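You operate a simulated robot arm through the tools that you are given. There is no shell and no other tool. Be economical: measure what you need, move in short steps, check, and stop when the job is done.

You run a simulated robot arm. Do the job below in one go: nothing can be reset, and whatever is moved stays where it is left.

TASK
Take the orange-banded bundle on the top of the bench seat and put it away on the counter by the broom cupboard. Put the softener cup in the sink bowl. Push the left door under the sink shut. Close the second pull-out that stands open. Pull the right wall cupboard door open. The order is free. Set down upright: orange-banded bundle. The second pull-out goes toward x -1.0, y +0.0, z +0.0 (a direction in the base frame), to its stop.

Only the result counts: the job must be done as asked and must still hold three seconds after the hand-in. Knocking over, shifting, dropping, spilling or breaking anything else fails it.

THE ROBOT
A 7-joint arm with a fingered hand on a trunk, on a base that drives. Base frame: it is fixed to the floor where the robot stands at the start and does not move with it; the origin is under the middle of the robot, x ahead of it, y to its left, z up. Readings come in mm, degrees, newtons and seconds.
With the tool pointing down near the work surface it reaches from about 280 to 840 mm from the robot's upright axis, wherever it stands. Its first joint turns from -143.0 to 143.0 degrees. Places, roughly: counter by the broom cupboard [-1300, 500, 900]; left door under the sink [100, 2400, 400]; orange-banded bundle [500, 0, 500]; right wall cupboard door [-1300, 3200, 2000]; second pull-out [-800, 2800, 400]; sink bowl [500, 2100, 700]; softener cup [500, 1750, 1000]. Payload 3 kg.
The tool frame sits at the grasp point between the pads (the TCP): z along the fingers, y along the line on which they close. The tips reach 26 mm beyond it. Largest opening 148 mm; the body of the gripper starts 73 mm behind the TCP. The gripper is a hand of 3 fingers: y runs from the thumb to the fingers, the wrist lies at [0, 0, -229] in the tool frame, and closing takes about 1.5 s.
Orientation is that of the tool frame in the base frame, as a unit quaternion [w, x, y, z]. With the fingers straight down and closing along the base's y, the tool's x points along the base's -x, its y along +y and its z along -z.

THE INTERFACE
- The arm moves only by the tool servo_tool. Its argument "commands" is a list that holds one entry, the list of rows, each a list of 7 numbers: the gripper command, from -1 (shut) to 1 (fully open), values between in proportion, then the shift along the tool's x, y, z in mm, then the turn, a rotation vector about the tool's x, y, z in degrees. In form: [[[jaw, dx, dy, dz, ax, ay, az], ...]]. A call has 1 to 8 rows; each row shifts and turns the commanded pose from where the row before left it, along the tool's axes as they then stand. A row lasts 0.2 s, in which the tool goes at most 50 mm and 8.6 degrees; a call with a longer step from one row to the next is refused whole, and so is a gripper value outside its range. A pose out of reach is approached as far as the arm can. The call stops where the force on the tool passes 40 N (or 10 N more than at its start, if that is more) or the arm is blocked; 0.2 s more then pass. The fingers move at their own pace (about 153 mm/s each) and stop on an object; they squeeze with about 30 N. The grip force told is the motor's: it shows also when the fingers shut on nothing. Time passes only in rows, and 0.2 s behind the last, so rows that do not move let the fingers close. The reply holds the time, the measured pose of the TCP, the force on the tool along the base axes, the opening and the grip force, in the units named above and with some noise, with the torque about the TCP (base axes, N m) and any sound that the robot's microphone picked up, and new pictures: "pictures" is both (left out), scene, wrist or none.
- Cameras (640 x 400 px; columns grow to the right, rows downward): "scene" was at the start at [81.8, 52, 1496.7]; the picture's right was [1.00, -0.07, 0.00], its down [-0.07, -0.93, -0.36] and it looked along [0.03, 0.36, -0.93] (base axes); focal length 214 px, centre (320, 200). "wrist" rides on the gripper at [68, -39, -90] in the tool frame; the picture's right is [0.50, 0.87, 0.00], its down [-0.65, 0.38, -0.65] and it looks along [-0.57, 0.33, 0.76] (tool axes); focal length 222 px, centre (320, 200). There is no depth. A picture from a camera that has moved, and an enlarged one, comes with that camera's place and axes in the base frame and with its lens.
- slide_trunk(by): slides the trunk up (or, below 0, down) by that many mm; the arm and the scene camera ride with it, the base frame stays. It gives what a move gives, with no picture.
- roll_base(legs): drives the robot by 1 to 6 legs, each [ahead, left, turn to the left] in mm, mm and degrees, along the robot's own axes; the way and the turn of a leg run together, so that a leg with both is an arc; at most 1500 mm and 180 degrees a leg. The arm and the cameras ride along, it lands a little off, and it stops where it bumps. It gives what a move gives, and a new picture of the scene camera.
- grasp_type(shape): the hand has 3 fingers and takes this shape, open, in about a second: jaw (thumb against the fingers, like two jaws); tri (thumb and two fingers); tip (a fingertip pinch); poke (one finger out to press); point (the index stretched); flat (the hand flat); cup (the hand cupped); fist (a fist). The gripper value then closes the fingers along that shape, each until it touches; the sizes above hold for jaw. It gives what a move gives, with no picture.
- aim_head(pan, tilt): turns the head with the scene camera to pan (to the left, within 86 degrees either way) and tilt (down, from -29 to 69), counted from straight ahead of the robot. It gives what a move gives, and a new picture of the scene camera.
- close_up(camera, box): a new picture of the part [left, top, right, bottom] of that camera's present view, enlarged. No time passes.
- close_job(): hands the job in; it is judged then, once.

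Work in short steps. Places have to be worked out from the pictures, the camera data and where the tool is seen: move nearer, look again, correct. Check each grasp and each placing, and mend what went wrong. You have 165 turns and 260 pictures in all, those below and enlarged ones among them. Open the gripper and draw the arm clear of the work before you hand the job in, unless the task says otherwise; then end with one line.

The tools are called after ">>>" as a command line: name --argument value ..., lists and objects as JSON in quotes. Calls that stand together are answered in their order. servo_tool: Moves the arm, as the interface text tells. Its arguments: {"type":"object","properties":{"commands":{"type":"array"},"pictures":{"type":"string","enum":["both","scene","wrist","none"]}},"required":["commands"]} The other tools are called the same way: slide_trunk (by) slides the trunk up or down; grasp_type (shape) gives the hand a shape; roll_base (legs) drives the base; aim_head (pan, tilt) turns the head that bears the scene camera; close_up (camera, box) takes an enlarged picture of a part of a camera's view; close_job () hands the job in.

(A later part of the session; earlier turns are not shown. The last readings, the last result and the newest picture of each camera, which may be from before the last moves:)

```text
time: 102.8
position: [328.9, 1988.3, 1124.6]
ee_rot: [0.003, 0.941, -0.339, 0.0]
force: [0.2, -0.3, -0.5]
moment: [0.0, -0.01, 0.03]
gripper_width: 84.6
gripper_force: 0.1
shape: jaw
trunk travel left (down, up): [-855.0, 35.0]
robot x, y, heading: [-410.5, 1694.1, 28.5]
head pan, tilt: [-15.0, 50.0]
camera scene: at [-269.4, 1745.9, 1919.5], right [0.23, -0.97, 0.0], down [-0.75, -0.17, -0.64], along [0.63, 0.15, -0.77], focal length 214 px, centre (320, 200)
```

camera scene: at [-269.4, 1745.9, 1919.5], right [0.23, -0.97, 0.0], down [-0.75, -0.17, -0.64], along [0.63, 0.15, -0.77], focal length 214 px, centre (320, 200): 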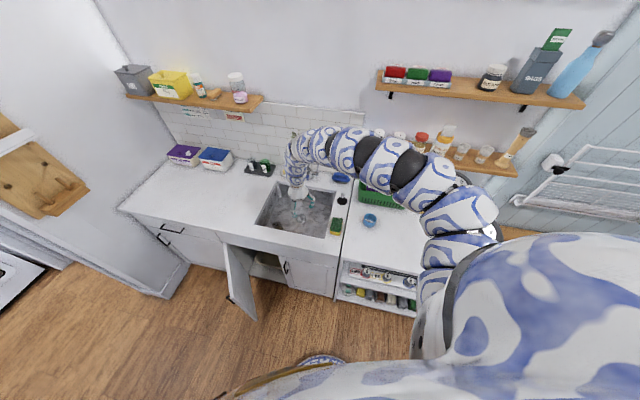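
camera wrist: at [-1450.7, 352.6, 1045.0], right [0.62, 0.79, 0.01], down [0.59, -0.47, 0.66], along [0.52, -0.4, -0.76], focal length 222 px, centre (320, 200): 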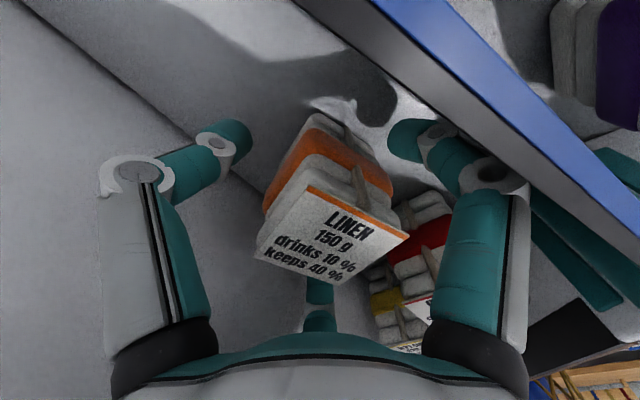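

The blue cup stands between sink and green basket. Zoom in for details.

>>> close_up --camera "scene" --box '[304, 170, 432, 250]'

>>> close_up --camera "scene" --box '[200, 120, 360, 220]'

```text
5.00 times, centred on (368, 210) of scene
camera zoom: at [-269.4, 1745.9, 1919.5], right [0.23, -0.97, 0.0], down [-0.75, -0.17, -0.64], along [0.63, 0.15, -0.77], focal length 1072 px, centre (80, 150)
```

zoom: 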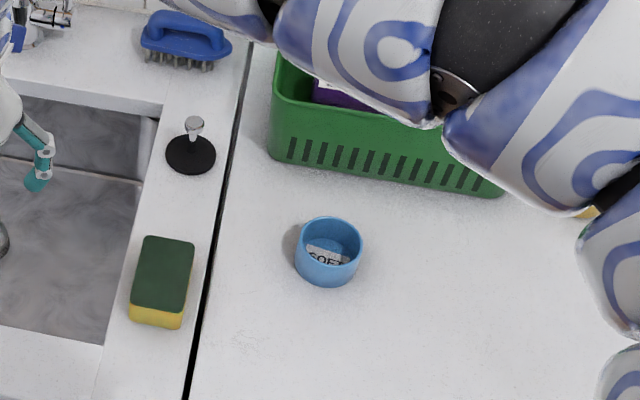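

```text
4.00 times, centred on (280, 170) of scene
camera zoom: at [-269.4, 1745.9, 1919.5], right [0.23, -0.97, 0.0], down [-0.75, -0.17, -0.64], along [0.63, 0.15, -0.77], focal length 858 px, centre (480, 320)
```

zoom: 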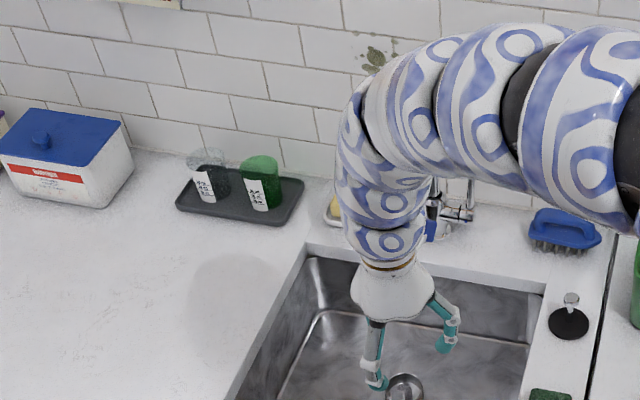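

Cup: Ø≈70, at about (462, 1636), rim z≈950. I turn to heading 0 and shift so the hand sits above the cup.

>>> roll_base --legs '[[0, 0, -28.4], [80, 36, 0]]'

>>> aim_head --pan 5 --tilt 55

>>> close_up --camera "wrist" --box '[0, 0, 640, 400]'

```text
time: 105.3
position: [462.4, 1637.8, 1122.8]
ee_rot: [0.002, 0.829, -0.559, -0.002]
force: [-0.6, 0.7, -0.3]
moment: [-0.02, -0.02, 0.02]
gripper_width: 84.9
gripper_force: 0.1
shape: jaw
trunk travel left (down, up): [-855.0, 35.0]
robot x, y, heading: [-333.2, 1729.1, -0.1]
head pan, tilt: [-15.0, 50.0]
camera scene: at [-178.0, 1707.3, 1919.3], right [-0.26, -0.97, 0.0], down [-0.74, 0.2, -0.64], along [0.62, -0.17, -0.77], focal length 214 px, centre (320, 200)
```

scene: 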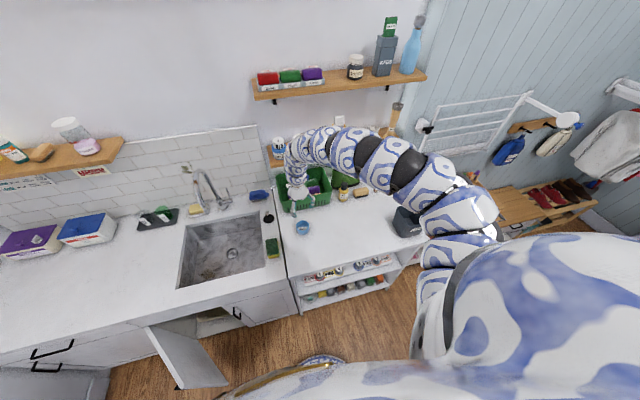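

```text
time: 106.1
position: [461.6, 1637.7, 1124.7]
ee_rot: [0.002, 0.829, -0.559, -0.002]
force: [0.4, -0.2, -0.8]
moment: [0.01, 0.01, -0.03]
gripper_width: 84.5
gripper_force: 0.1
shape: jaw
trunk travel left (down, up): [-855.0, 35.0]
robot x, y, heading: [-332.8, 1729.6, -0.3]
head pan, tilt: [5.0, 55.0]
camera scene: at [-182.0, 1732.7, 1912.9], right [0.09, -1.0, 0.0], down [-0.82, -0.07, -0.57], along [0.57, 0.05, -0.82], focal length 214 px, centre (320, 200)
```

scene: 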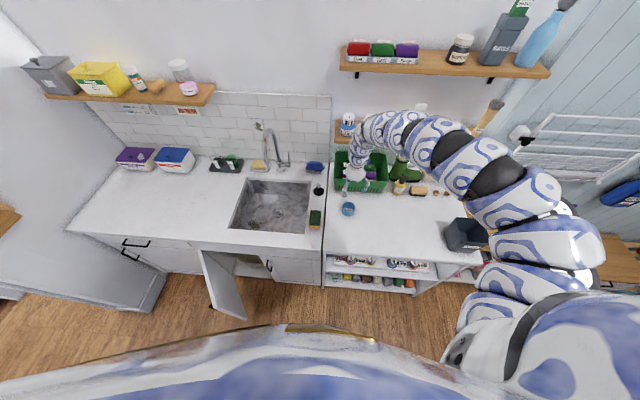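

```text
1.00 times, centred on (320, 200) of wrist (not enlarged: the box is as wide or as high as the picture)
camera zoom: at [523.0, 1589.1, 1215.0], right [-0.61, -0.79, 0.01], down [-0.59, 0.47, 0.66], along [-0.52, 0.4, -0.75], focal length 222 px, centre (320, 200)
```

zoom: 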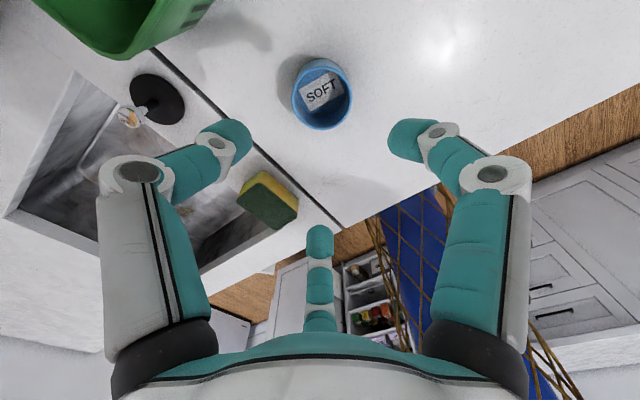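

Alignment is good (cup at ≈(462, 1633)). I open to ~115 mm, trim, and lower by the trunk in two steps.

>>> servo_tool --commands '[[[0.55, 2, 2, 0, 0, 0, 0], [0.55, 0, 0, 0, 0, 0, 0]]]' --pictures "none"

>>> slide_trunk --by -130

>>> close_up --camera "wrist" --box '[0, 0, 640, 400]'

>>> close_up --camera "scene" --box '[280, 80, 440, 180]'

```text
time: 106.7
position: [460.5, 1636.0, 1125.1]
ee_rot: [0.004, 0.829, -0.559, -0.003]
force: [0.3, -0.1, 0.0]
moment: [0.04, -0.01, 0.0]
gripper_width: 114.1
gripper_force: 0.0
shape: jaw
trunk travel left (down, up): [-855.0, 35.0]
robot x, y, heading: [-330.4, 1728.6, -0.2]
head pan, tilt: [5.0, 55.0]
```

```text
time: 108.3
position: [460.0, 1634.7, 994.5]
ee_rot: [0.002, 0.83, -0.558, -0.002]
force: [0.4, -0.8, 0.4]
moment: [0.01, -0.01, 0.0]
gripper_width: 114.5
gripper_force: 0.0
shape: jaw
trunk travel left (down, up): [-725.0, 165.0]
robot x, y, heading: [-337.1, 1731.3, -0.1]
head pan, tilt: [5.0, 55.0]
```

```text
1.00 times, centred on (320, 200) of wrist (not enlarged: the box is as wide or as high as the picture)
camera zoom: at [522.2, 1586.7, 1085.1], right [-0.61, -0.79, 0.01], down [-0.59, 0.47, 0.66], along [-0.52, 0.4, -0.75], focal length 222 px, centre (320, 200)
```

zoom: 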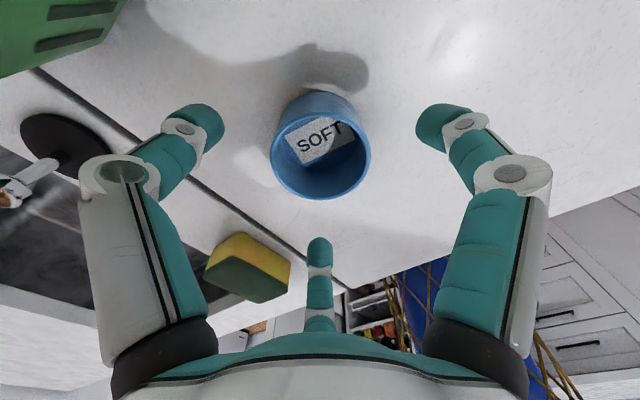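

```text
4.00 times, centred on (360, 130) of scene
camera zoom: at [-182.5, 1732.7, 1783.0], right [0.09, -1.0, 0.0], down [-0.82, -0.07, -0.57], along [0.57, 0.05, -0.82], focal length 858 px, centre (160, 480)
```

zoom: 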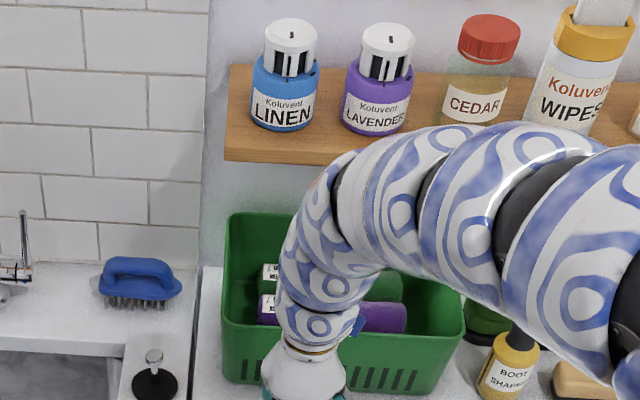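

Well centred. Lower 52 more.

>>> slide_trunk --by -52

>>> servo_tool --commands '[[[0.2, 0, 0, 0, 0, 0, 0], [0, 0, 0, 0, 0, 0, 0], [-0.3, 0, 0, 0, 0, 0, 0], [-1, 0, 0, 0, 0, 0, 0], [-1, 0, 0, 0, 0, 0, 0], [-1, 0, 0, 0, 0, 0, 0]]]' --pictures "wrist"

```text
time: 109.2
position: [460.2, 1634.4, 942.7]
ee_rot: [0.002, 0.83, -0.558, -0.002]
force: [0.1, 0.1, -0.5]
moment: [-0.02, 0.02, -0.02]
gripper_width: 114.1
gripper_force: 0.1
shape: jaw
trunk travel left (down, up): [-673.0, 217.0]
robot x, y, heading: [-333.0, 1729.1, -0.2]
head pan, tilt: [5.0, 55.0]
```

```text
time: 110.7
position: [459.6, 1636.3, 942.4]
ee_rot: [0.003, 0.829, -0.559, -0.001]
force: [0.3, -0.1, -0.1]
moment: [0.0, 0.0, 0.03]
gripper_width: 60.6
gripper_force: 30.0
shape: jaw
trunk travel left (down, up): [-673.0, 217.0]
robot x, y, heading: [-330.6, 1730.6, -0.5]
head pan, tilt: [5.0, 55.0]
camera wrist: at [522.3, 1586.7, 1032.9], right [-0.61, -0.79, 0.01], down [-0.59, 0.47, 0.66], along [-0.52, 0.4, -0.75], focal length 222 px, centre (320, 200)
```

wrist: 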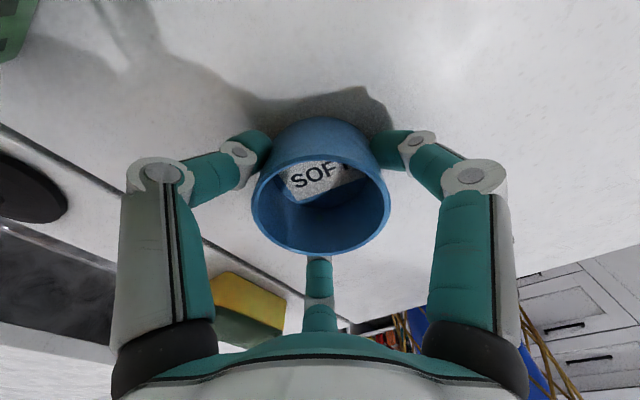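

Cup gripped. Raise 100 mm, then rotate the base 28° left, which swings the cup over the sink bowl.

>>> slide_trunk --by 110

>>> roll_base --legs '[[0, 0, 28.5]]'

>>> aim_head --pan -5 --tilt 50

>>> close_up --camera "wrist" --box '[0, 0, 640, 400]'

```text
time: 112.1
position: [459.7, 1636.4, 1052.6]
ee_rot: [0.002, 0.83, -0.558, -0.002]
force: [-0.2, -0.1, -0.4]
moment: [0.03, 0.04, -0.02]
gripper_width: 60.5
gripper_force: 30.2
shape: jaw
trunk travel left (down, up): [-783.0, 107.0]
robot x, y, heading: [-337.8, 1729.7, 0.0]
head pan, tilt: [5.0, 55.0]
```

```text
time: 113.9
position: [412.1, 2021.7, 1051.0]
ee_rot: [0.003, 0.941, -0.339, -0.001]
force: [-0.7, 0.9, -0.5]
moment: [-0.02, -0.02, -0.01]
gripper_width: 60.4
gripper_force: 29.7
shape: jaw
trunk travel left (down, up): [-783.0, 107.0]
robot x, y, heading: [-334.5, 1727.9, 28.0]
head pan, tilt: [5.0, 55.0]
camera scene: at [-203.3, 1804.4, 1840.9], right [0.55, -0.84, 0.0], down [-0.69, -0.45, -0.57], along [0.48, 0.31, -0.82], focal length 214 px, centre (320, 200)
```

scene: 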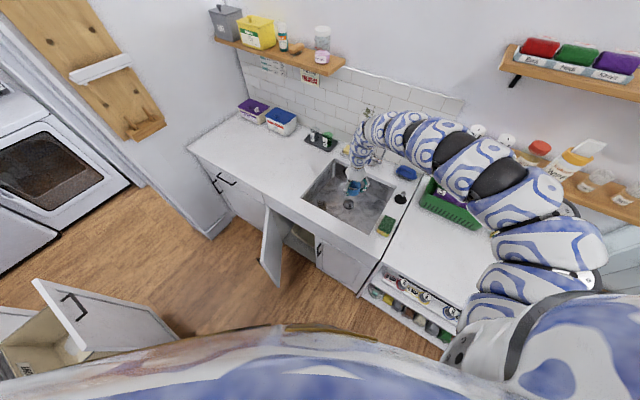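

```text
time: 114.6
position: [410.2, 2022.0, 1052.8]
ee_rot: [0.003, 0.941, -0.34, -0.002]
force: [-0.3, 0.9, -0.8]
moment: [0.0, -0.03, -0.05]
gripper_width: 60.6
gripper_force: 30.2
shape: jaw
trunk travel left (down, up): [-783.0, 107.0]
robot x, y, heading: [-335.8, 1731.0, 28.2]
head pan, tilt: [-5.0, 50.0]
camera scene: at [-192.8, 1794.8, 1847.4], right [0.39, -0.92, 0.0], down [-0.7, -0.3, -0.64], along [0.59, 0.25, -0.77], focal length 214 px, centre (320, 200)
```

scene: 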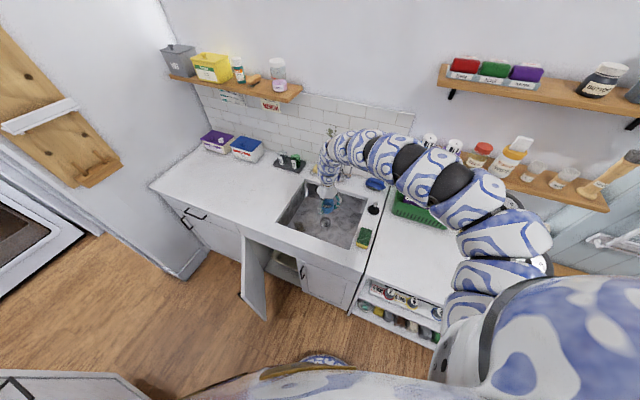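

```text
1.00 times, centred on (320, 200) of wrist (not enlarged: the box is as wide or as high as the picture)
camera zoom: at [488.1, 2008.1, 1142.9], right [-0.17, -0.99, 0.01], down [-0.74, 0.13, 0.66], along [-0.65, 0.11, -0.75], focal length 222 px, centre (320, 200)
```

zoom: 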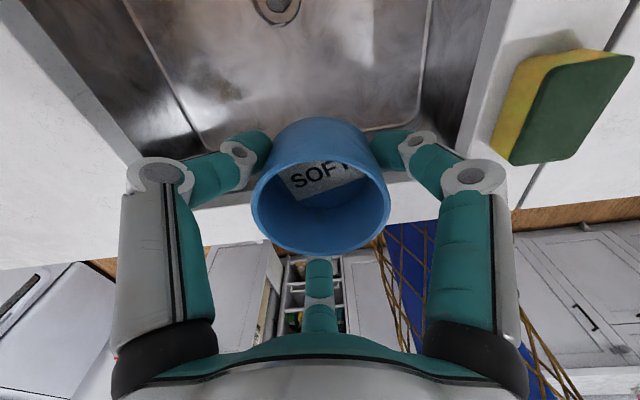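

Over the bowl. I move 30 mm ahead and lower into the bowl stepwise until contact.

>>> roll_base --legs '[[35, 0, 0]]'

>>> slide_trunk --by -130

>>> close_up --camera "wrist" --box '[0, 0, 640, 400]'

```text
time: 115.4
position: [441.9, 2039.0, 1051.2]
ee_rot: [0.004, 0.941, -0.339, -0.001]
force: [0.3, 0.2, -0.8]
moment: [0.01, 0.06, -0.02]
gripper_width: 60.6
gripper_force: 29.8
shape: jaw
trunk travel left (down, up): [-783.0, 107.0]
robot x, y, heading: [-303.2, 1747.6, 28.2]
head pan, tilt: [-5.0, 50.0]
camera scene: at [-159.8, 1812.4, 1847.1], right [0.39, -0.92, 0.0], down [-0.71, -0.3, -0.64], along [0.59, 0.25, -0.77], focal length 214 px, centre (320, 200)
```

scene: 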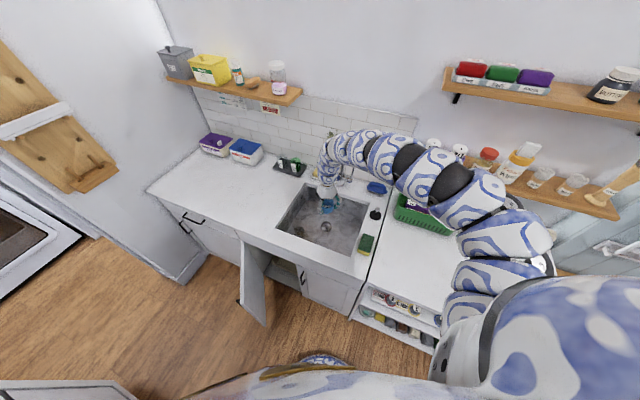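

```text
time: 117.0
position: [440.4, 2038.9, 923.1]
ee_rot: [0.004, 0.941, -0.339, -0.001]
force: [0.2, 1.1, -0.1]
moment: [-0.01, 0.0, 0.01]
gripper_width: 60.5
gripper_force: 30.5
shape: jaw
trunk travel left (down, up): [-653.0, 237.0]
robot x, y, heading: [-303.3, 1747.7, 28.1]
head pan, tilt: [-5.0, 50.0]
```

```text
1.00 times, centred on (320, 200) of wrist (not enlarged: the box is as wide or as high as the picture)
camera zoom: at [518.0, 2024.6, 1013.1], right [-0.17, -0.99, 0.01], down [-0.74, 0.13, 0.66], along [-0.65, 0.11, -0.75], focal length 222 px, centre (320, 200)
```

zoom: 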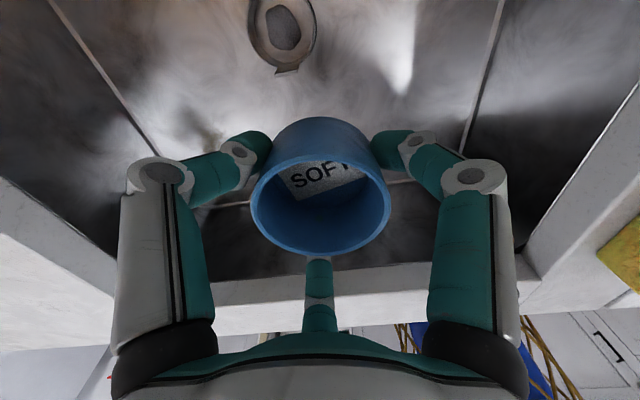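

>>> slide_trunk --by -100

>>> slide_trunk --by -30

>>> close_up --camera "wrist" --box '[0, 0, 640, 400]'

```text
time: 118.3
position: [441.2, 2037.5, 822.9]
ee_rot: [0.004, 0.941, -0.338, -0.001]
force: [-0.7, -0.2, 0.3]
moment: [0.0, -0.02, 0.0]
gripper_width: 60.4
gripper_force: 30.2
shape: jaw
trunk travel left (down, up): [-553.0, 337.0]
robot x, y, heading: [-302.8, 1745.7, 28.0]
head pan, tilt: [-5.0, 50.0]
```

```text
time: 119.1
position: [440.7, 2038.4, 792.5]
ee_rot: [0.003, 0.941, -0.339, -0.001]
force: [-0.4, 0.7, 1.1]
moment: [0.03, 0.03, -0.02]
gripper_width: 60.4
gripper_force: 29.8
shape: jaw
trunk travel left (down, up): [-523.0, 367.0]
robot x, y, heading: [-305.6, 1749.6, 28.3]
head pan, tilt: [-5.0, 50.0]
```

```text
1.00 times, centred on (320, 200) of wrist (not enlarged: the box is as wide or as high as the picture)
camera zoom: at [517.9, 2024.5, 883.0], right [-0.17, -0.99, 0.01], down [-0.74, 0.13, 0.66], along [-0.65, 0.11, -0.75], focal length 222 px, centre (320, 200)
```

zoom: 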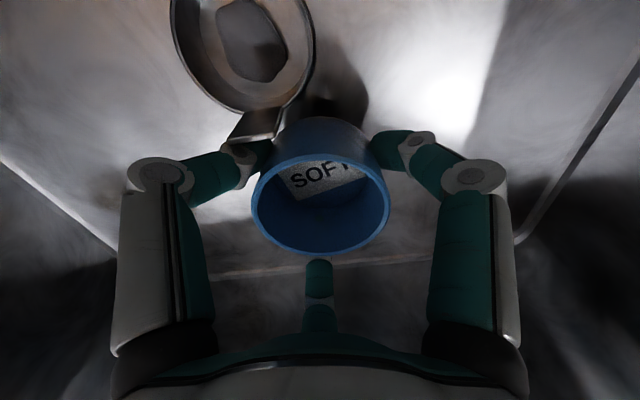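

The drain strainer's tab is close to the left finger; I shift 30 mm right before lowering further.

>>> roll_base --legs '[[0, -32, 0]]'

>>> slide_trunk --by -20

>>> slide_trunk --by -10

>>> close_up --camera "wrist" --box '[0, 0, 640, 400]'

```text
time: 119.9
position: [456.9, 2008.7, 792.8]
ee_rot: [0.003, 0.941, -0.339, -0.002]
force: [0.0, 0.1, 0.0]
moment: [0.01, -0.01, -0.03]
gripper_width: 60.3
gripper_force: 30.1
shape: jaw
trunk travel left (down, up): [-523.0, 367.0]
robot x, y, heading: [-285.5, 1717.7, 28.0]
head pan, tilt: [-5.0, 50.0]
camera scene: at [-147.2, 1781.8, 1587.4], right [0.39, -0.92, 0.0], down [-0.7, -0.3, -0.64], along [0.59, 0.25, -0.77], focal length 214 px, centre (320, 200)
```

scene: 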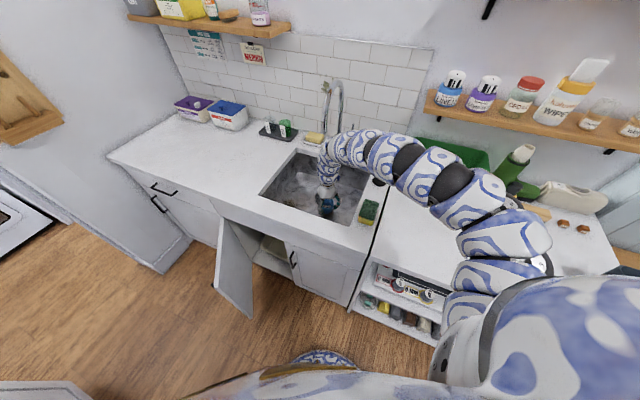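

```text
time: 120.6
position: [456.1, 2008.8, 772.0]
ee_rot: [0.003, 0.941, -0.34, -0.001]
force: [-0.2, 0.6, -0.4]
moment: [0.0, -0.02, 0.01]
gripper_width: 60.4
gripper_force: 29.8
shape: jaw
trunk travel left (down, up): [-503.0, 387.0]
robot x, y, heading: [-288.8, 1719.9, 28.0]
head pan, tilt: [-5.0, 50.0]
```

```text
time: 121.1
position: [457.9, 2010.6, 769.9]
ee_rot: [0.001, 0.94, -0.34, 0.0]
force: [-7.5, -2.5, 28.5]
moment: [-0.02, 0.05, 0.19]
gripper_width: 61.7
gripper_force: 30.1
shape: jaw
trunk travel left (down, up): [-495.0, 395.0]
robot x, y, heading: [-287.9, 1718.8, 27.9]
head pan, tilt: [-5.0, 50.0]
stopped: the force on the tool passed its limit at 46 N (the readings are from after the stop); the commanded pose is now the measured one
```

```text
1.00 times, centred on (320, 200) of wrist (not enlarged: the box is as wide or as high as the picture)
camera zoom: at [533.9, 1996.6, 860.9], right [-0.17, -0.99, 0.0], down [-0.75, 0.13, 0.65], along [-0.64, 0.11, -0.76], focal length 222 px, centre (320, 200)
```

zoom: 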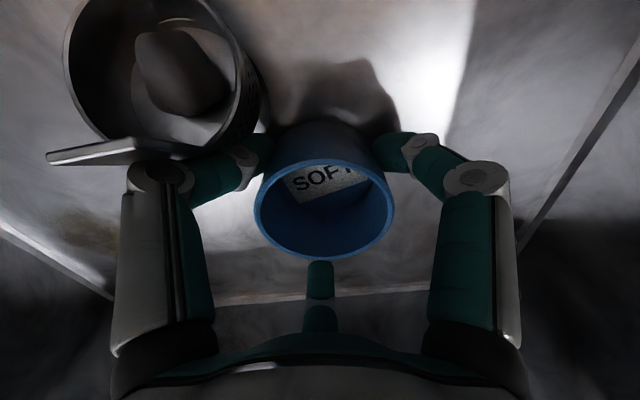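

On the bowl floor, but still close to the strainer basket. Lift a little, shift 35 mm further right, and set down there.

>>> slide_trunk --by 22

>>> roll_base --legs '[[0, -38, 0]]'

>>> slide_trunk --by -18

>>> close_up --camera "wrist" --box '[0, 0, 640, 400]'

```text
time: 121.8
position: [458.4, 2010.6, 786.8]
ee_rot: [0.002, 0.94, -0.34, 0.001]
force: [-0.1, 0.9, -0.9]
moment: [0.01, 0.03, 0.0]
gripper_width: 61.7
gripper_force: 29.6
shape: jaw
trunk travel left (down, up): [-517.0, 373.0]
robot x, y, heading: [-287.8, 1717.2, 28.2]
head pan, tilt: [-5.0, 50.0]
```

```text
time: 122.6
position: [477.1, 1975.9, 788.4]
ee_rot: [0.001, 0.941, -0.339, 0.0]
force: [0.9, 0.1, -0.6]
moment: [-0.01, 0.01, 0.03]
gripper_width: 61.5
gripper_force: 29.8
shape: jaw
trunk travel left (down, up): [-517.0, 373.0]
robot x, y, heading: [-266.8, 1685.5, 28.0]
head pan, tilt: [-5.0, 50.0]
camera scene: at [-129.1, 1748.1, 1581.7], right [0.39, -0.92, 0.0], down [-0.7, -0.3, -0.64], along [0.59, 0.25, -0.77], focal length 214 px, centre (320, 200)
```

scene: 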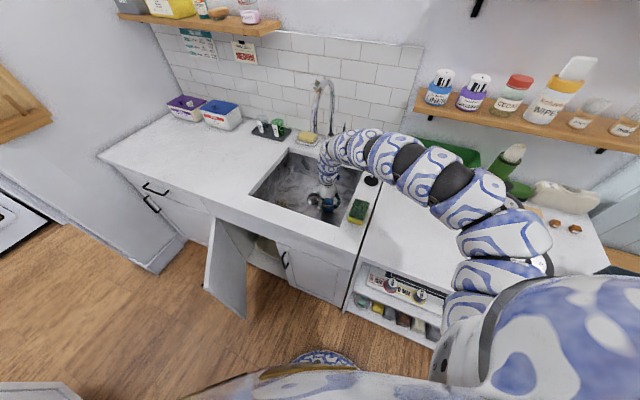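

```text
time: 123.3
position: [476.5, 1976.6, 770.9]
ee_rot: [0.002, 0.941, -0.34, 0.0]
force: [-0.6, -1.1, 4.4]
moment: [0.04, 0.03, -0.02]
gripper_width: 61.7
gripper_force: 29.8
shape: jaw
trunk travel left (down, up): [-499.0, 391.0]
robot x, y, heading: [-270.9, 1683.3, 28.1]
head pan, tilt: [-5.0, 50.0]
```

```text
1.00 times, centred on (320, 200) of wrist (not enlarged: the box is as wide or as high as the picture)
camera zoom: at [553.4, 1962.9, 861.8], right [-0.17, -0.99, 0.0], down [-0.75, 0.13, 0.65], along [-0.65, 0.11, -0.76], focal length 222 px, centre (320, 200)
```

zoom: 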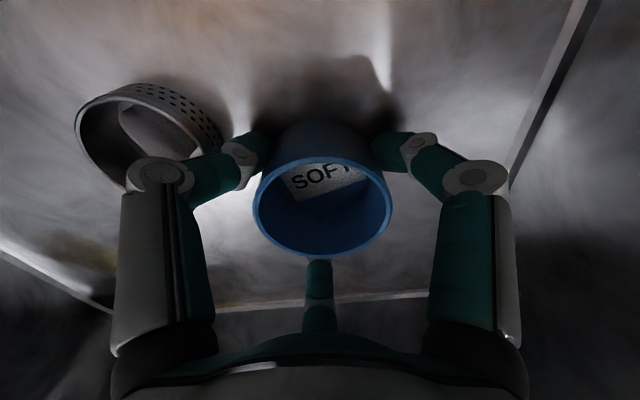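

Set down (4 N). The strainer lies just beyond the left finger, so I open only a few mm per finger and rise.

>>> servo_tool --commands '[[[-0.12, 0, 0, 0, 0, 0, 0], [-0.07, 0, 0, 0, 0, 0, 0], [-0.05, 0, 0, 0, 0, 0, 0], [-0.05, 0, 0, 0, 0, 0, 0]]]' --pictures "wrist"

```text
time: 124.3
position: [476.9, 1976.5, 771.3]
ee_rot: [0.003, 0.941, -0.339, 0.0]
force: [-1.0, 0.3, 0.1]
moment: [-0.01, 0.02, 0.02]
gripper_width: 69.9
gripper_force: 0.0
shape: jaw
trunk travel left (down, up): [-499.0, 391.0]
robot x, y, heading: [-269.9, 1684.5, 28.2]
head pan, tilt: [-5.0, 50.0]
camera wrist: at [553.3, 1962.9, 861.7], right [-0.17, -0.99, 0.0], down [-0.75, 0.13, 0.65], along [-0.65, 0.11, -0.76], focal length 222 px, centre (320, 200)
```

wrist: 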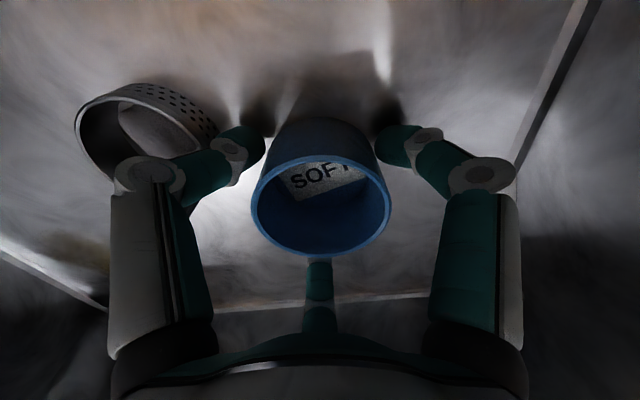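

>>> slide_trunk --by 25

>>> slide_trunk --by 60

>>> close_up --camera "wrist" --box '[0, 0, 640, 400]'

```text
time: 125.0
position: [476.3, 1977.7, 795.1]
ee_rot: [0.002, 0.94, -0.34, 0.0]
force: [-0.4, -0.9, -0.4]
moment: [0.02, 0.01, 0.01]
gripper_width: 69.7
gripper_force: 0.1
shape: jaw
trunk travel left (down, up): [-524.0, 366.0]
robot x, y, heading: [-265.9, 1686.8, 28.4]
head pan, tilt: [-5.0, 50.0]
```

```text
time: 126.0
position: [476.7, 1977.6, 856.2]
ee_rot: [0.002, 0.94, -0.34, -0.001]
force: [-0.1, -0.1, 0.1]
moment: [0.0, 0.0, 0.03]
gripper_width: 69.6
gripper_force: 0.0
shape: jaw
trunk travel left (down, up): [-584.0, 306.0]
robot x, y, heading: [-267.6, 1684.3, 28.1]
head pan, tilt: [-5.0, 50.0]
```

```text
1.00 times, centred on (320, 200) of wrist (not enlarged: the box is as wide or as high as the picture)
camera zoom: at [553.4, 1962.9, 946.5], right [-0.17, -0.99, 0.0], down [-0.75, 0.13, 0.65], along [-0.65, 0.11, -0.76], focal length 222 px, centre (320, 200)
```

zoom: 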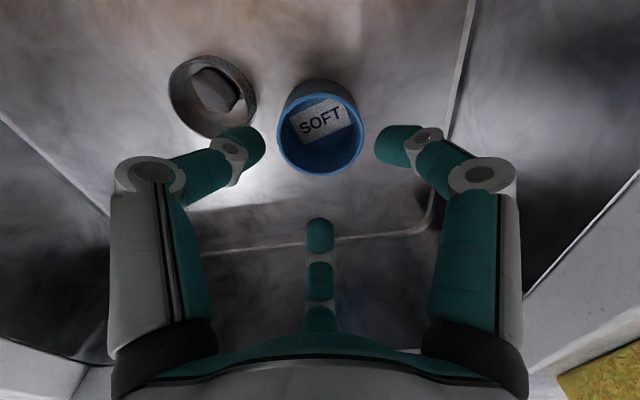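

The cup stands in the sink bowl. I raise clear, back away, turn along the aisle and study the pull-out and door.

>>> slide_trunk --by 190

>>> roll_base --legs '[[-150, 0, 0], [0, 0, 62]]'

>>> aim_head --pan 15 --tilt 45

```text
time: 128.1
position: [476.0, 1977.0, 1046.1]
ee_rot: [0.002, 0.941, -0.339, 0.0]
force: [-0.5, -0.7, 0.6]
moment: [-0.04, 0.02, 0.02]
gripper_width: 69.9
gripper_force: 0.1
shape: jaw
trunk travel left (down, up): [-774.0, 116.0]
robot x, y, heading: [-271.6, 1679.2, 28.0]
head pan, tilt: [-5.0, 50.0]
```

```text
time: 132.2
position: [-310.3, 2410.8, 1045.6]
ee_rot: [0.001, 0.981, 0.196, 0.001]
force: [0.3, 0.5, -1.1]
moment: [0.0, 0.0, -0.01]
gripper_width: 69.9
gripper_force: 0.0
shape: jaw
trunk travel left (down, up): [-774.0, 116.0]
robot x, y, heading: [-402.1, 1614.1, 90.5]
head pan, tilt: [-5.0, 50.0]
camera scene: at [-395.3, 1768.2, 1838.7], right [1.0, -0.08, 0.0], down [-0.06, -0.76, -0.64], along [0.05, 0.64, -0.77], focal length 214 px, centre (320, 200)
```

scene: 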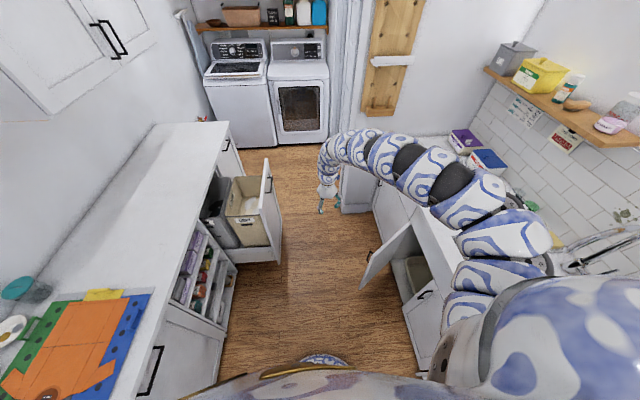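

```text
time: 133.0
position: [-309.2, 2409.4, 1046.7]
ee_rot: [0.002, 0.981, 0.196, 0.001]
force: [-0.6, -0.1, -0.8]
moment: [0.03, -0.03, -0.03]
gripper_width: 70.0
gripper_force: 0.0
shape: jaw
trunk travel left (down, up): [-774.0, 116.0]
robot x, y, heading: [-398.4, 1611.8, 90.8]
head pan, tilt: [15.0, 45.0]
camera scene: at [-422.7, 1769.7, 1845.6], right [0.96, 0.27, 0.0], down [0.19, -0.68, -0.71], along [-0.19, 0.68, -0.71], focal length 214 px, centre (320, 200)
```

scene: 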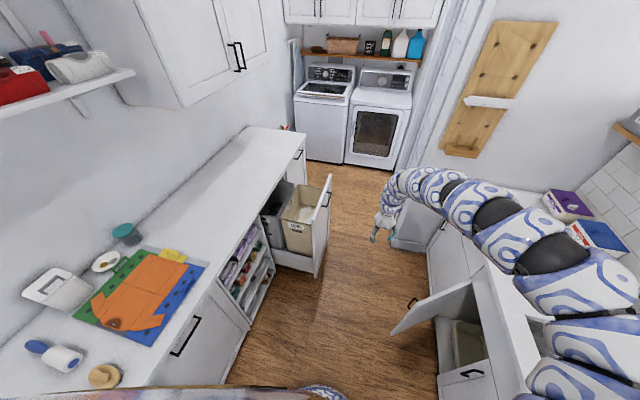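

Only one pull-out stands open: panel face at x≈-710, y≈2580–2930, flush line ≈-1040. I'll shut the fingers as a probe and tilt them ~40° outward so the tips lead.

>>> servo_tool --commands '[[[-1, 0, 0, 0, 7.4, 3.1, 0], [-1, 0, 0, 0, 7.4, 3.1, 0], [-1, 0, 0, 0, 7.4, 3.1, 0], [-1, 0, 0, 0, 7.4, 3.1, 0], [-1, 0, 0, 0, 7.4, 3.1, 0], [-1, 0, 0, 0, 0, 0, 0]]]' --pictures "scene"

```text
time: 134.4
position: [-318.5, 2481.3, 996.9]
ee_rot: [-0.225, 0.955, 0.192, 0.04]
force: [0.0, -0.1, -0.2]
moment: [-0.03, 0.03, -0.01]
gripper_width: 0.1
gripper_force: 30.2
shape: jaw
out of reach, approached as far as the arm can: row 1, 2, 3, 4, 5
trunk travel left (down, up): [-774.0, 116.0]
robot x, y, heading: [-398.0, 1614.7, 90.4]
head pan, tilt: [15.0, 45.0]
camera scene: at [-422.7, 1769.6, 1845.6], right [0.96, 0.27, 0.0], down [0.19, -0.68, -0.71], along [-0.19, 0.68, -0.71], focal length 214 px, centre (320, 200)
```

scene: 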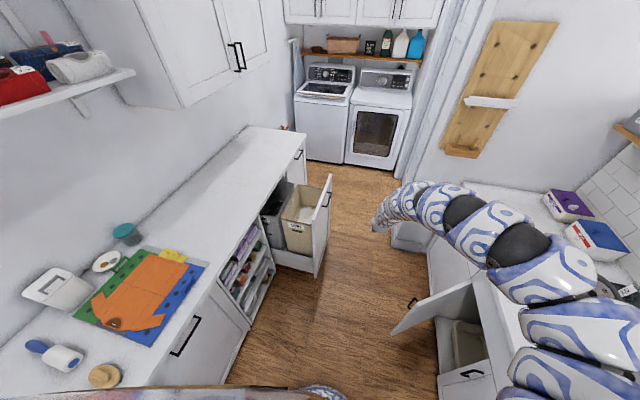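

Tilt of ~26° achieved, tool at 870 mm reach. Drive to the start position in front of the panel (still high).

>>> roll_base --legs '[[325, 31, 0], [0, 0, 19.6]]'

>>> aim_head --pan 15 --tilt 50

```text
time: 137.7
position: [-650.0, 2786.5, 996.6]
ee_rot: [-0.226, 0.908, 0.354, 0.001]
force: [0.2, 0.4, -0.6]
moment: [0.02, -0.01, -0.01]
gripper_width: 0.2
gripper_force: 29.9
shape: jaw
trunk travel left (down, up): [-774.0, 116.0]
robot x, y, heading: [-431.6, 1943.3, 110.5]
head pan, tilt: [15.0, 45.0]
camera scene: at [-509.6, 2080.6, 1845.6], right [0.82, 0.58, 0.0], down [0.41, -0.58, -0.71], along [-0.41, 0.58, -0.71], focal length 214 px, centre (320, 200)
```

scene: 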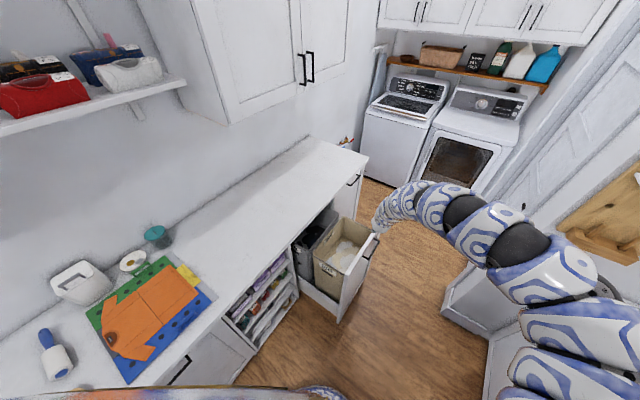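

```text
time: 138.3
position: [-649.6, 2787.0, 997.8]
ee_rot: [-0.227, 0.907, 0.354, 0.0]
force: [0.2, 0.3, 0.5]
moment: [0.04, -0.02, 0.02]
gripper_width: 0.0
gripper_force: 29.7
shape: jaw
trunk travel left (down, up): [-774.0, 116.0]
robot x, y, heading: [-431.7, 1942.7, 110.1]
head pan, tilt: [15.0, 50.0]
camera scene: at [-506.5, 2077.3, 1838.7], right [0.82, 0.58, 0.0], down [0.44, -0.63, -0.64], along [-0.37, 0.53, -0.77], focal length 214 px, centre (320, 200)
```

scene: 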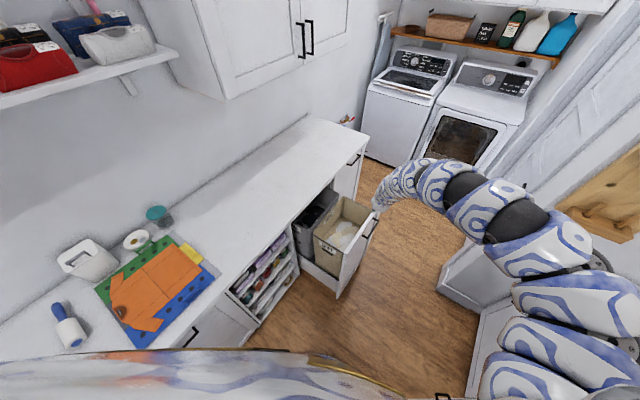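

>>> close_up --camera "scene" --box '[270, 160, 430, 310]'

>>> close_up --camera "wrist" --box '[0, 0, 640, 400]'

```text
2.67 times, centred on (350, 235) of scene
camera zoom: at [-506.5, 2077.3, 1838.7], right [0.82, 0.58, 0.0], down [0.44, -0.63, -0.64], along [-0.37, 0.53, -0.77], focal length 572 px, centre (240, 107)
```

zoom: 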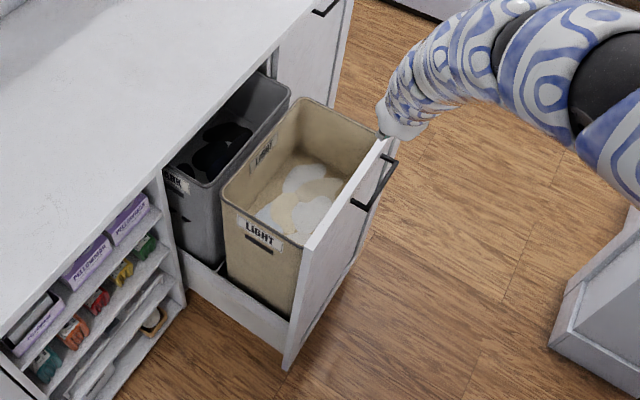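

```text
1.00 times, centred on (320, 200) of wrist (not enlarged: the box is as wide or as high as the picture)
camera zoom: at [-609.3, 2815.8, 1105.8], right [0.93, -0.24, -0.28], down [-0.15, -0.93, 0.32], along [-0.34, -0.26, -0.91], focal length 222 px, centre (320, 200)
```

zoom: 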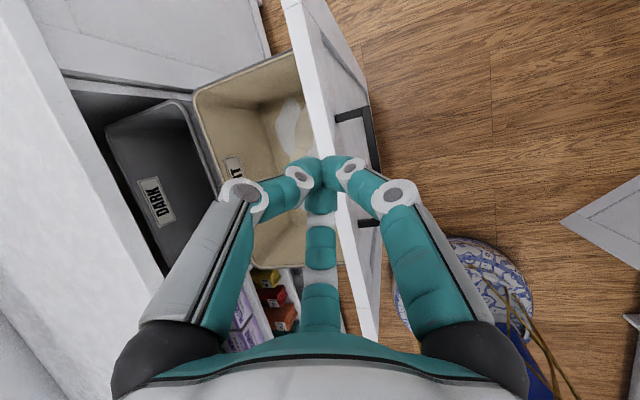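

Refined: panel outer face x≈-668, y 2525–2940, top ≈890; handle y 2693–2832 protruding to ≈-631. I'll push near y≈2640, beside the handle: back up 150, turn -6°, then lower.

>>> roll_base --legs '[[-141, 51, 0], [0, 0, -7]]'

>>> slide_trunk --by -400

>>> aim_head --pan 15 --tilt 50

>>> close_up --camera "wrist" --box '[0, 0, 640, 400]'

```text
time: 140.2
position: [-544.4, 2656.9, 997.9]
ee_rot: [-0.227, 0.927, 0.298, 0.014]
force: [0.9, 0.2, 0.3]
moment: [0.03, -0.01, -0.02]
gripper_width: 0.0
gripper_force: 30.2
shape: jaw
trunk travel left (down, up): [-774.0, 116.0]
robot x, y, heading: [-431.5, 1792.3, 103.3]
head pan, tilt: [15.0, 50.0]
camera scene: at [-487.5, 1935.2, 1838.7], right [0.88, 0.47, 0.0], down [0.36, -0.68, -0.64], along [-0.3, 0.57, -0.77], focal length 214 px, centre (320, 200)
```

scene: 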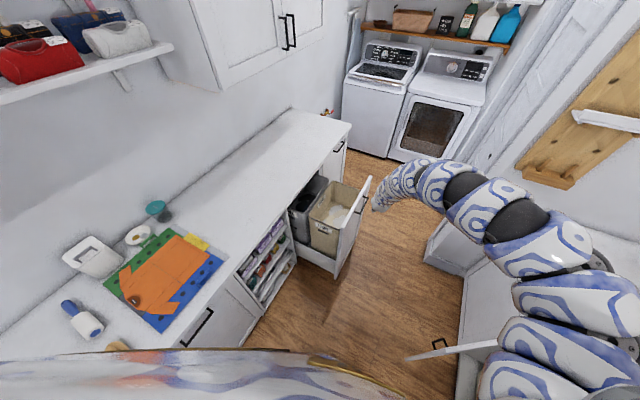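

```text
time: 144.1
position: [-543.6, 2655.3, 597.4]
ee_rot: [-0.227, 0.927, 0.297, 0.014]
force: [0.5, -0.1, -0.5]
moment: [0.0, 0.02, 0.0]
gripper_width: 0.0
gripper_force: 30.3
shape: jaw
trunk travel left (down, up): [-374.0, 516.0]
robot x, y, heading: [-429.2, 1789.6, 103.2]
head pan, tilt: [15.0, 50.0]
```

```text
time: 144.7
position: [-545.3, 2655.7, 598.1]
ee_rot: [-0.227, 0.927, 0.297, 0.014]
force: [0.3, 0.5, 0.0]
moment: [-0.01, 0.03, 0.0]
gripper_width: 0.0
gripper_force: 30.1
shape: jaw
trunk travel left (down, up): [-374.0, 516.0]
robot x, y, heading: [-433.9, 1793.2, 103.3]
head pan, tilt: [15.0, 50.0]
camera scene: at [-488.1, 1935.0, 1438.7], right [0.88, 0.47, 0.0], down [0.36, -0.67, -0.64], along [-0.3, 0.57, -0.77], focal length 214 px, centre (320, 200)
```

scene: 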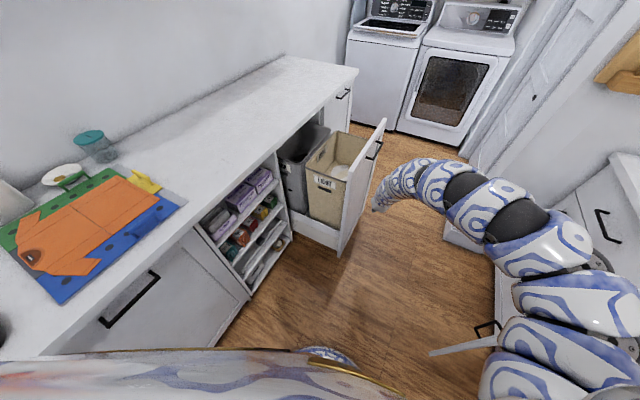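

```text
1.00 times, centred on (320, 200) of wrist (not enlarged: the box is as wide or as high as the picture)
camera zoom: at [-501.1, 2680.9, 705.8], right [0.89, -0.35, -0.28], down [-0.26, -0.91, 0.32], along [-0.36, -0.22, -0.91], focal length 222 px, centre (320, 200)
```

zoom: 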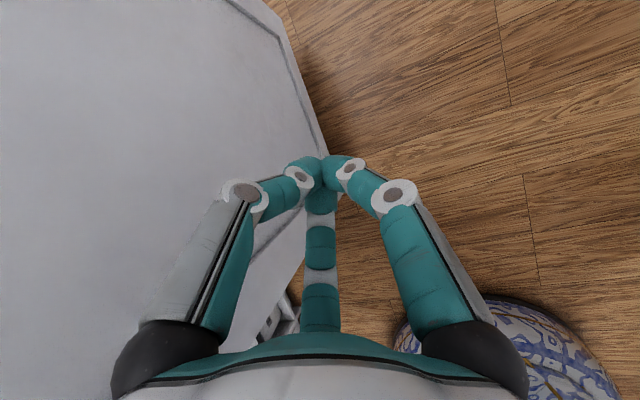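

Hand is beside the panel, below the handle. I drive the first arc leg (advance + turn left) to begin pushing.

>>> roll_base --legs '[[71, -27, 12]]'

```text
time: 145.7
position: [-641.8, 2680.2, 596.4]
ee_rot: [-0.224, 0.908, 0.354, 0.004]
force: [1.1, -0.5, 0.1]
moment: [0.02, -0.01, 0.0]
gripper_width: 0.1
gripper_force: 29.9
shape: jaw
trunk travel left (down, up): [-374.0, 516.0]
robot x, y, heading: [-431.2, 1839.2, 110.3]
head pan, tilt: [15.0, 50.0]
stopped in leg 1: the force on the tool passed its limit at 79 N (the readings are from after the stop); the commanded pose is now the measured one
camera scene: at [-502.5, 1971.5, 1438.8], right [0.82, 0.58, 0.0], down [0.44, -0.62, -0.64], along [-0.37, 0.52, -0.77], focal length 214 px, centre (320, 200)
```

scene: 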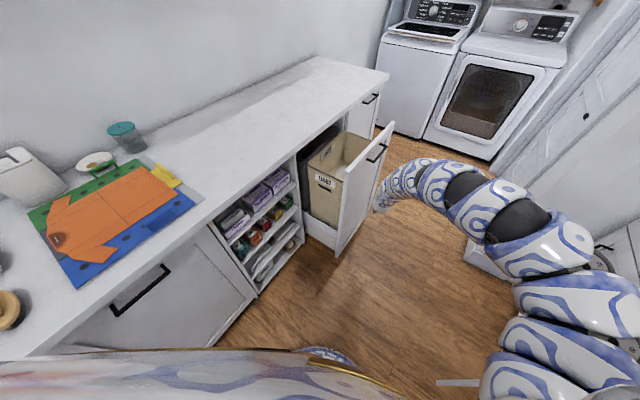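

Impact at drive speed trips the force limit. I push instead with slow arm steps along -x.

>>> servo_tool --commands '[[[-1, -7.5, -6.5, 1.5, 0, 0, 0], [-1, -7.5, -6.5, 1.5, 0, 0, 0], [-1, -7.5, -6.5, 1.5, 0, 0, 0], [-1, -7.5, -6.5, 1.5, 0, 0, 0], [-1, -7.5, -6.5, 1.5, 0, 0, 0], [-1, -7.5, -6.5, 1.5, 0, 0, 0], [-1, -7.5, -6.5, 1.5, 0, 0, 0], [-1, -7.5, -6.5, 1.5, 0, 0, 0]]]' --pictures "scene"

```text
time: 147.5
position: [-685.3, 2667.5, 605.2]
ee_rot: [-0.218, 0.908, 0.357, -0.007]
force: [0.4, 0.1, -0.7]
moment: [-0.01, -0.01, -0.03]
gripper_width: 0.0
gripper_force: 30.0
shape: jaw
out of reach, approached as far as the arm can: row 1, 2, 3, 4, 5, 6, 7, 8
trunk travel left (down, up): [-374.0, 516.0]
robot x, y, heading: [-427.9, 1836.2, 110.4]
head pan, tilt: [15.0, 50.0]
camera scene: at [-502.6, 1972.2, 1438.7], right [0.82, 0.58, 0.0], down [0.44, -0.62, -0.64], along [-0.37, 0.52, -0.77], focal length 214 px, centre (320, 200)
```

scene: 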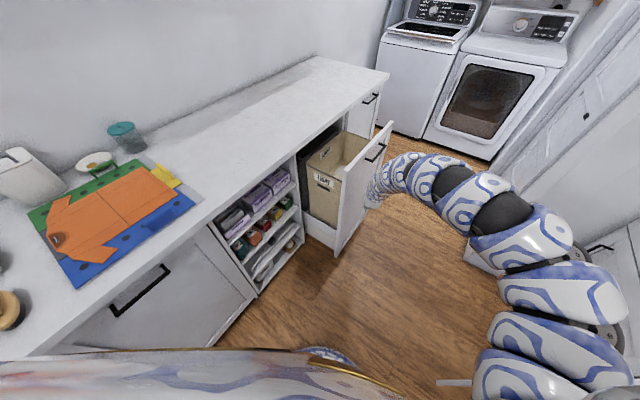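

The knock already slid the panel in to about -779. I follow with short base turns.

>>> roll_base --legs '[[20, -5, 6], [20, -5, 4]]'

```text
time: 148.9
position: [-835.5, 2651.7, 605.6]
ee_rot: [-0.216, 0.874, 0.434, -0.026]
force: [0.5, 0.2, 0.2]
moment: [0.01, 0.0, -0.02]
gripper_width: 0.1
gripper_force: 30.4
shape: jaw
trunk travel left (down, up): [-374.0, 516.0]
robot x, y, heading: [-439.9, 1877.1, 120.5]
head pan, tilt: [15.0, 50.0]
camera scene: at [-534.3, 1998.3, 1438.7], right [0.7, 0.71, 0.0], down [0.55, -0.54, -0.64], along [-0.46, 0.45, -0.77], focal length 214 px, centre (320, 200)
```

scene: 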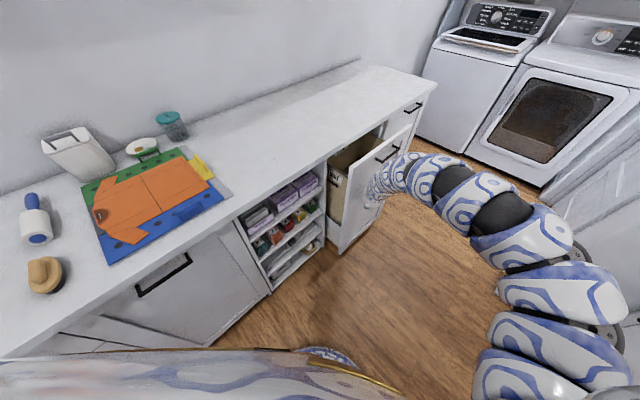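

Panel now at ≈-909. Two more short arcs.

>>> roll_base --legs '[[39, -12, 5.5], [26, -25, 4]]'

```text
time: 150.3
position: [-965.4, 2650.3, 605.6]
ee_rot: [-0.213, 0.835, 0.505, -0.044]
force: [-0.9, -0.3, 0.3]
moment: [0.0, 0.02, 0.04]
gripper_width: 0.0
gripper_force: 29.9
shape: jaw
trunk travel left (down, up): [-374.0, 516.0]
robot x, y, heading: [-440.7, 1952.7, 130.4]
head pan, tilt: [15.0, 50.0]
camera scene: at [-561.5, 2056.2, 1438.7], right [0.57, 0.82, 0.0], down [0.63, -0.44, -0.64], along [-0.53, 0.37, -0.77], focal length 214 px, centre (320, 200)
```

scene: 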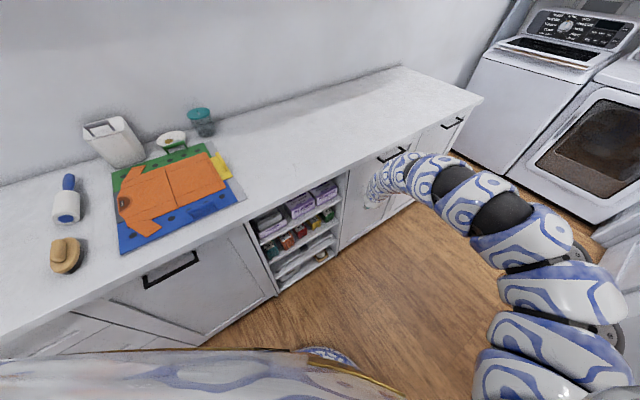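

>>> close_up --camera "scene" --box '[310, 110, 470, 260]'

>>> close_up --camera "wrist" --box '[0, 0, 640, 400]'

```text
2.67 times, centred on (390, 185) of scene
camera zoom: at [-561.5, 2056.2, 1438.7], right [0.57, 0.82, 0.0], down [0.63, -0.44, -0.64], along [-0.53, 0.37, -0.77], focal length 572 px, centre (133, 240)
```

zoom: 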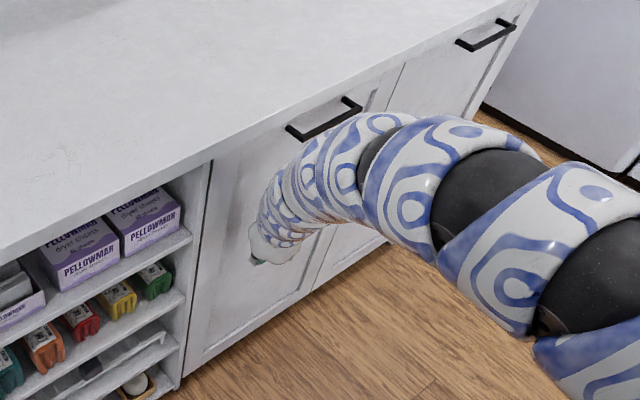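

```text
1.00 times, centred on (320, 200) of wrist (not enlarged: the box is as wide or as high as the picture)
camera zoom: at [-938.9, 2694.8, 713.1], right [0.96, 0.09, -0.28], down [0.18, -0.92, 0.35], along [-0.22, -0.38, -0.9], focal length 222 px, centre (320, 200)
```

zoom: 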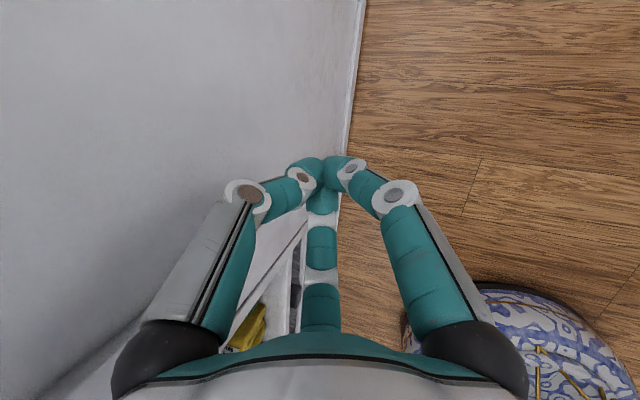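

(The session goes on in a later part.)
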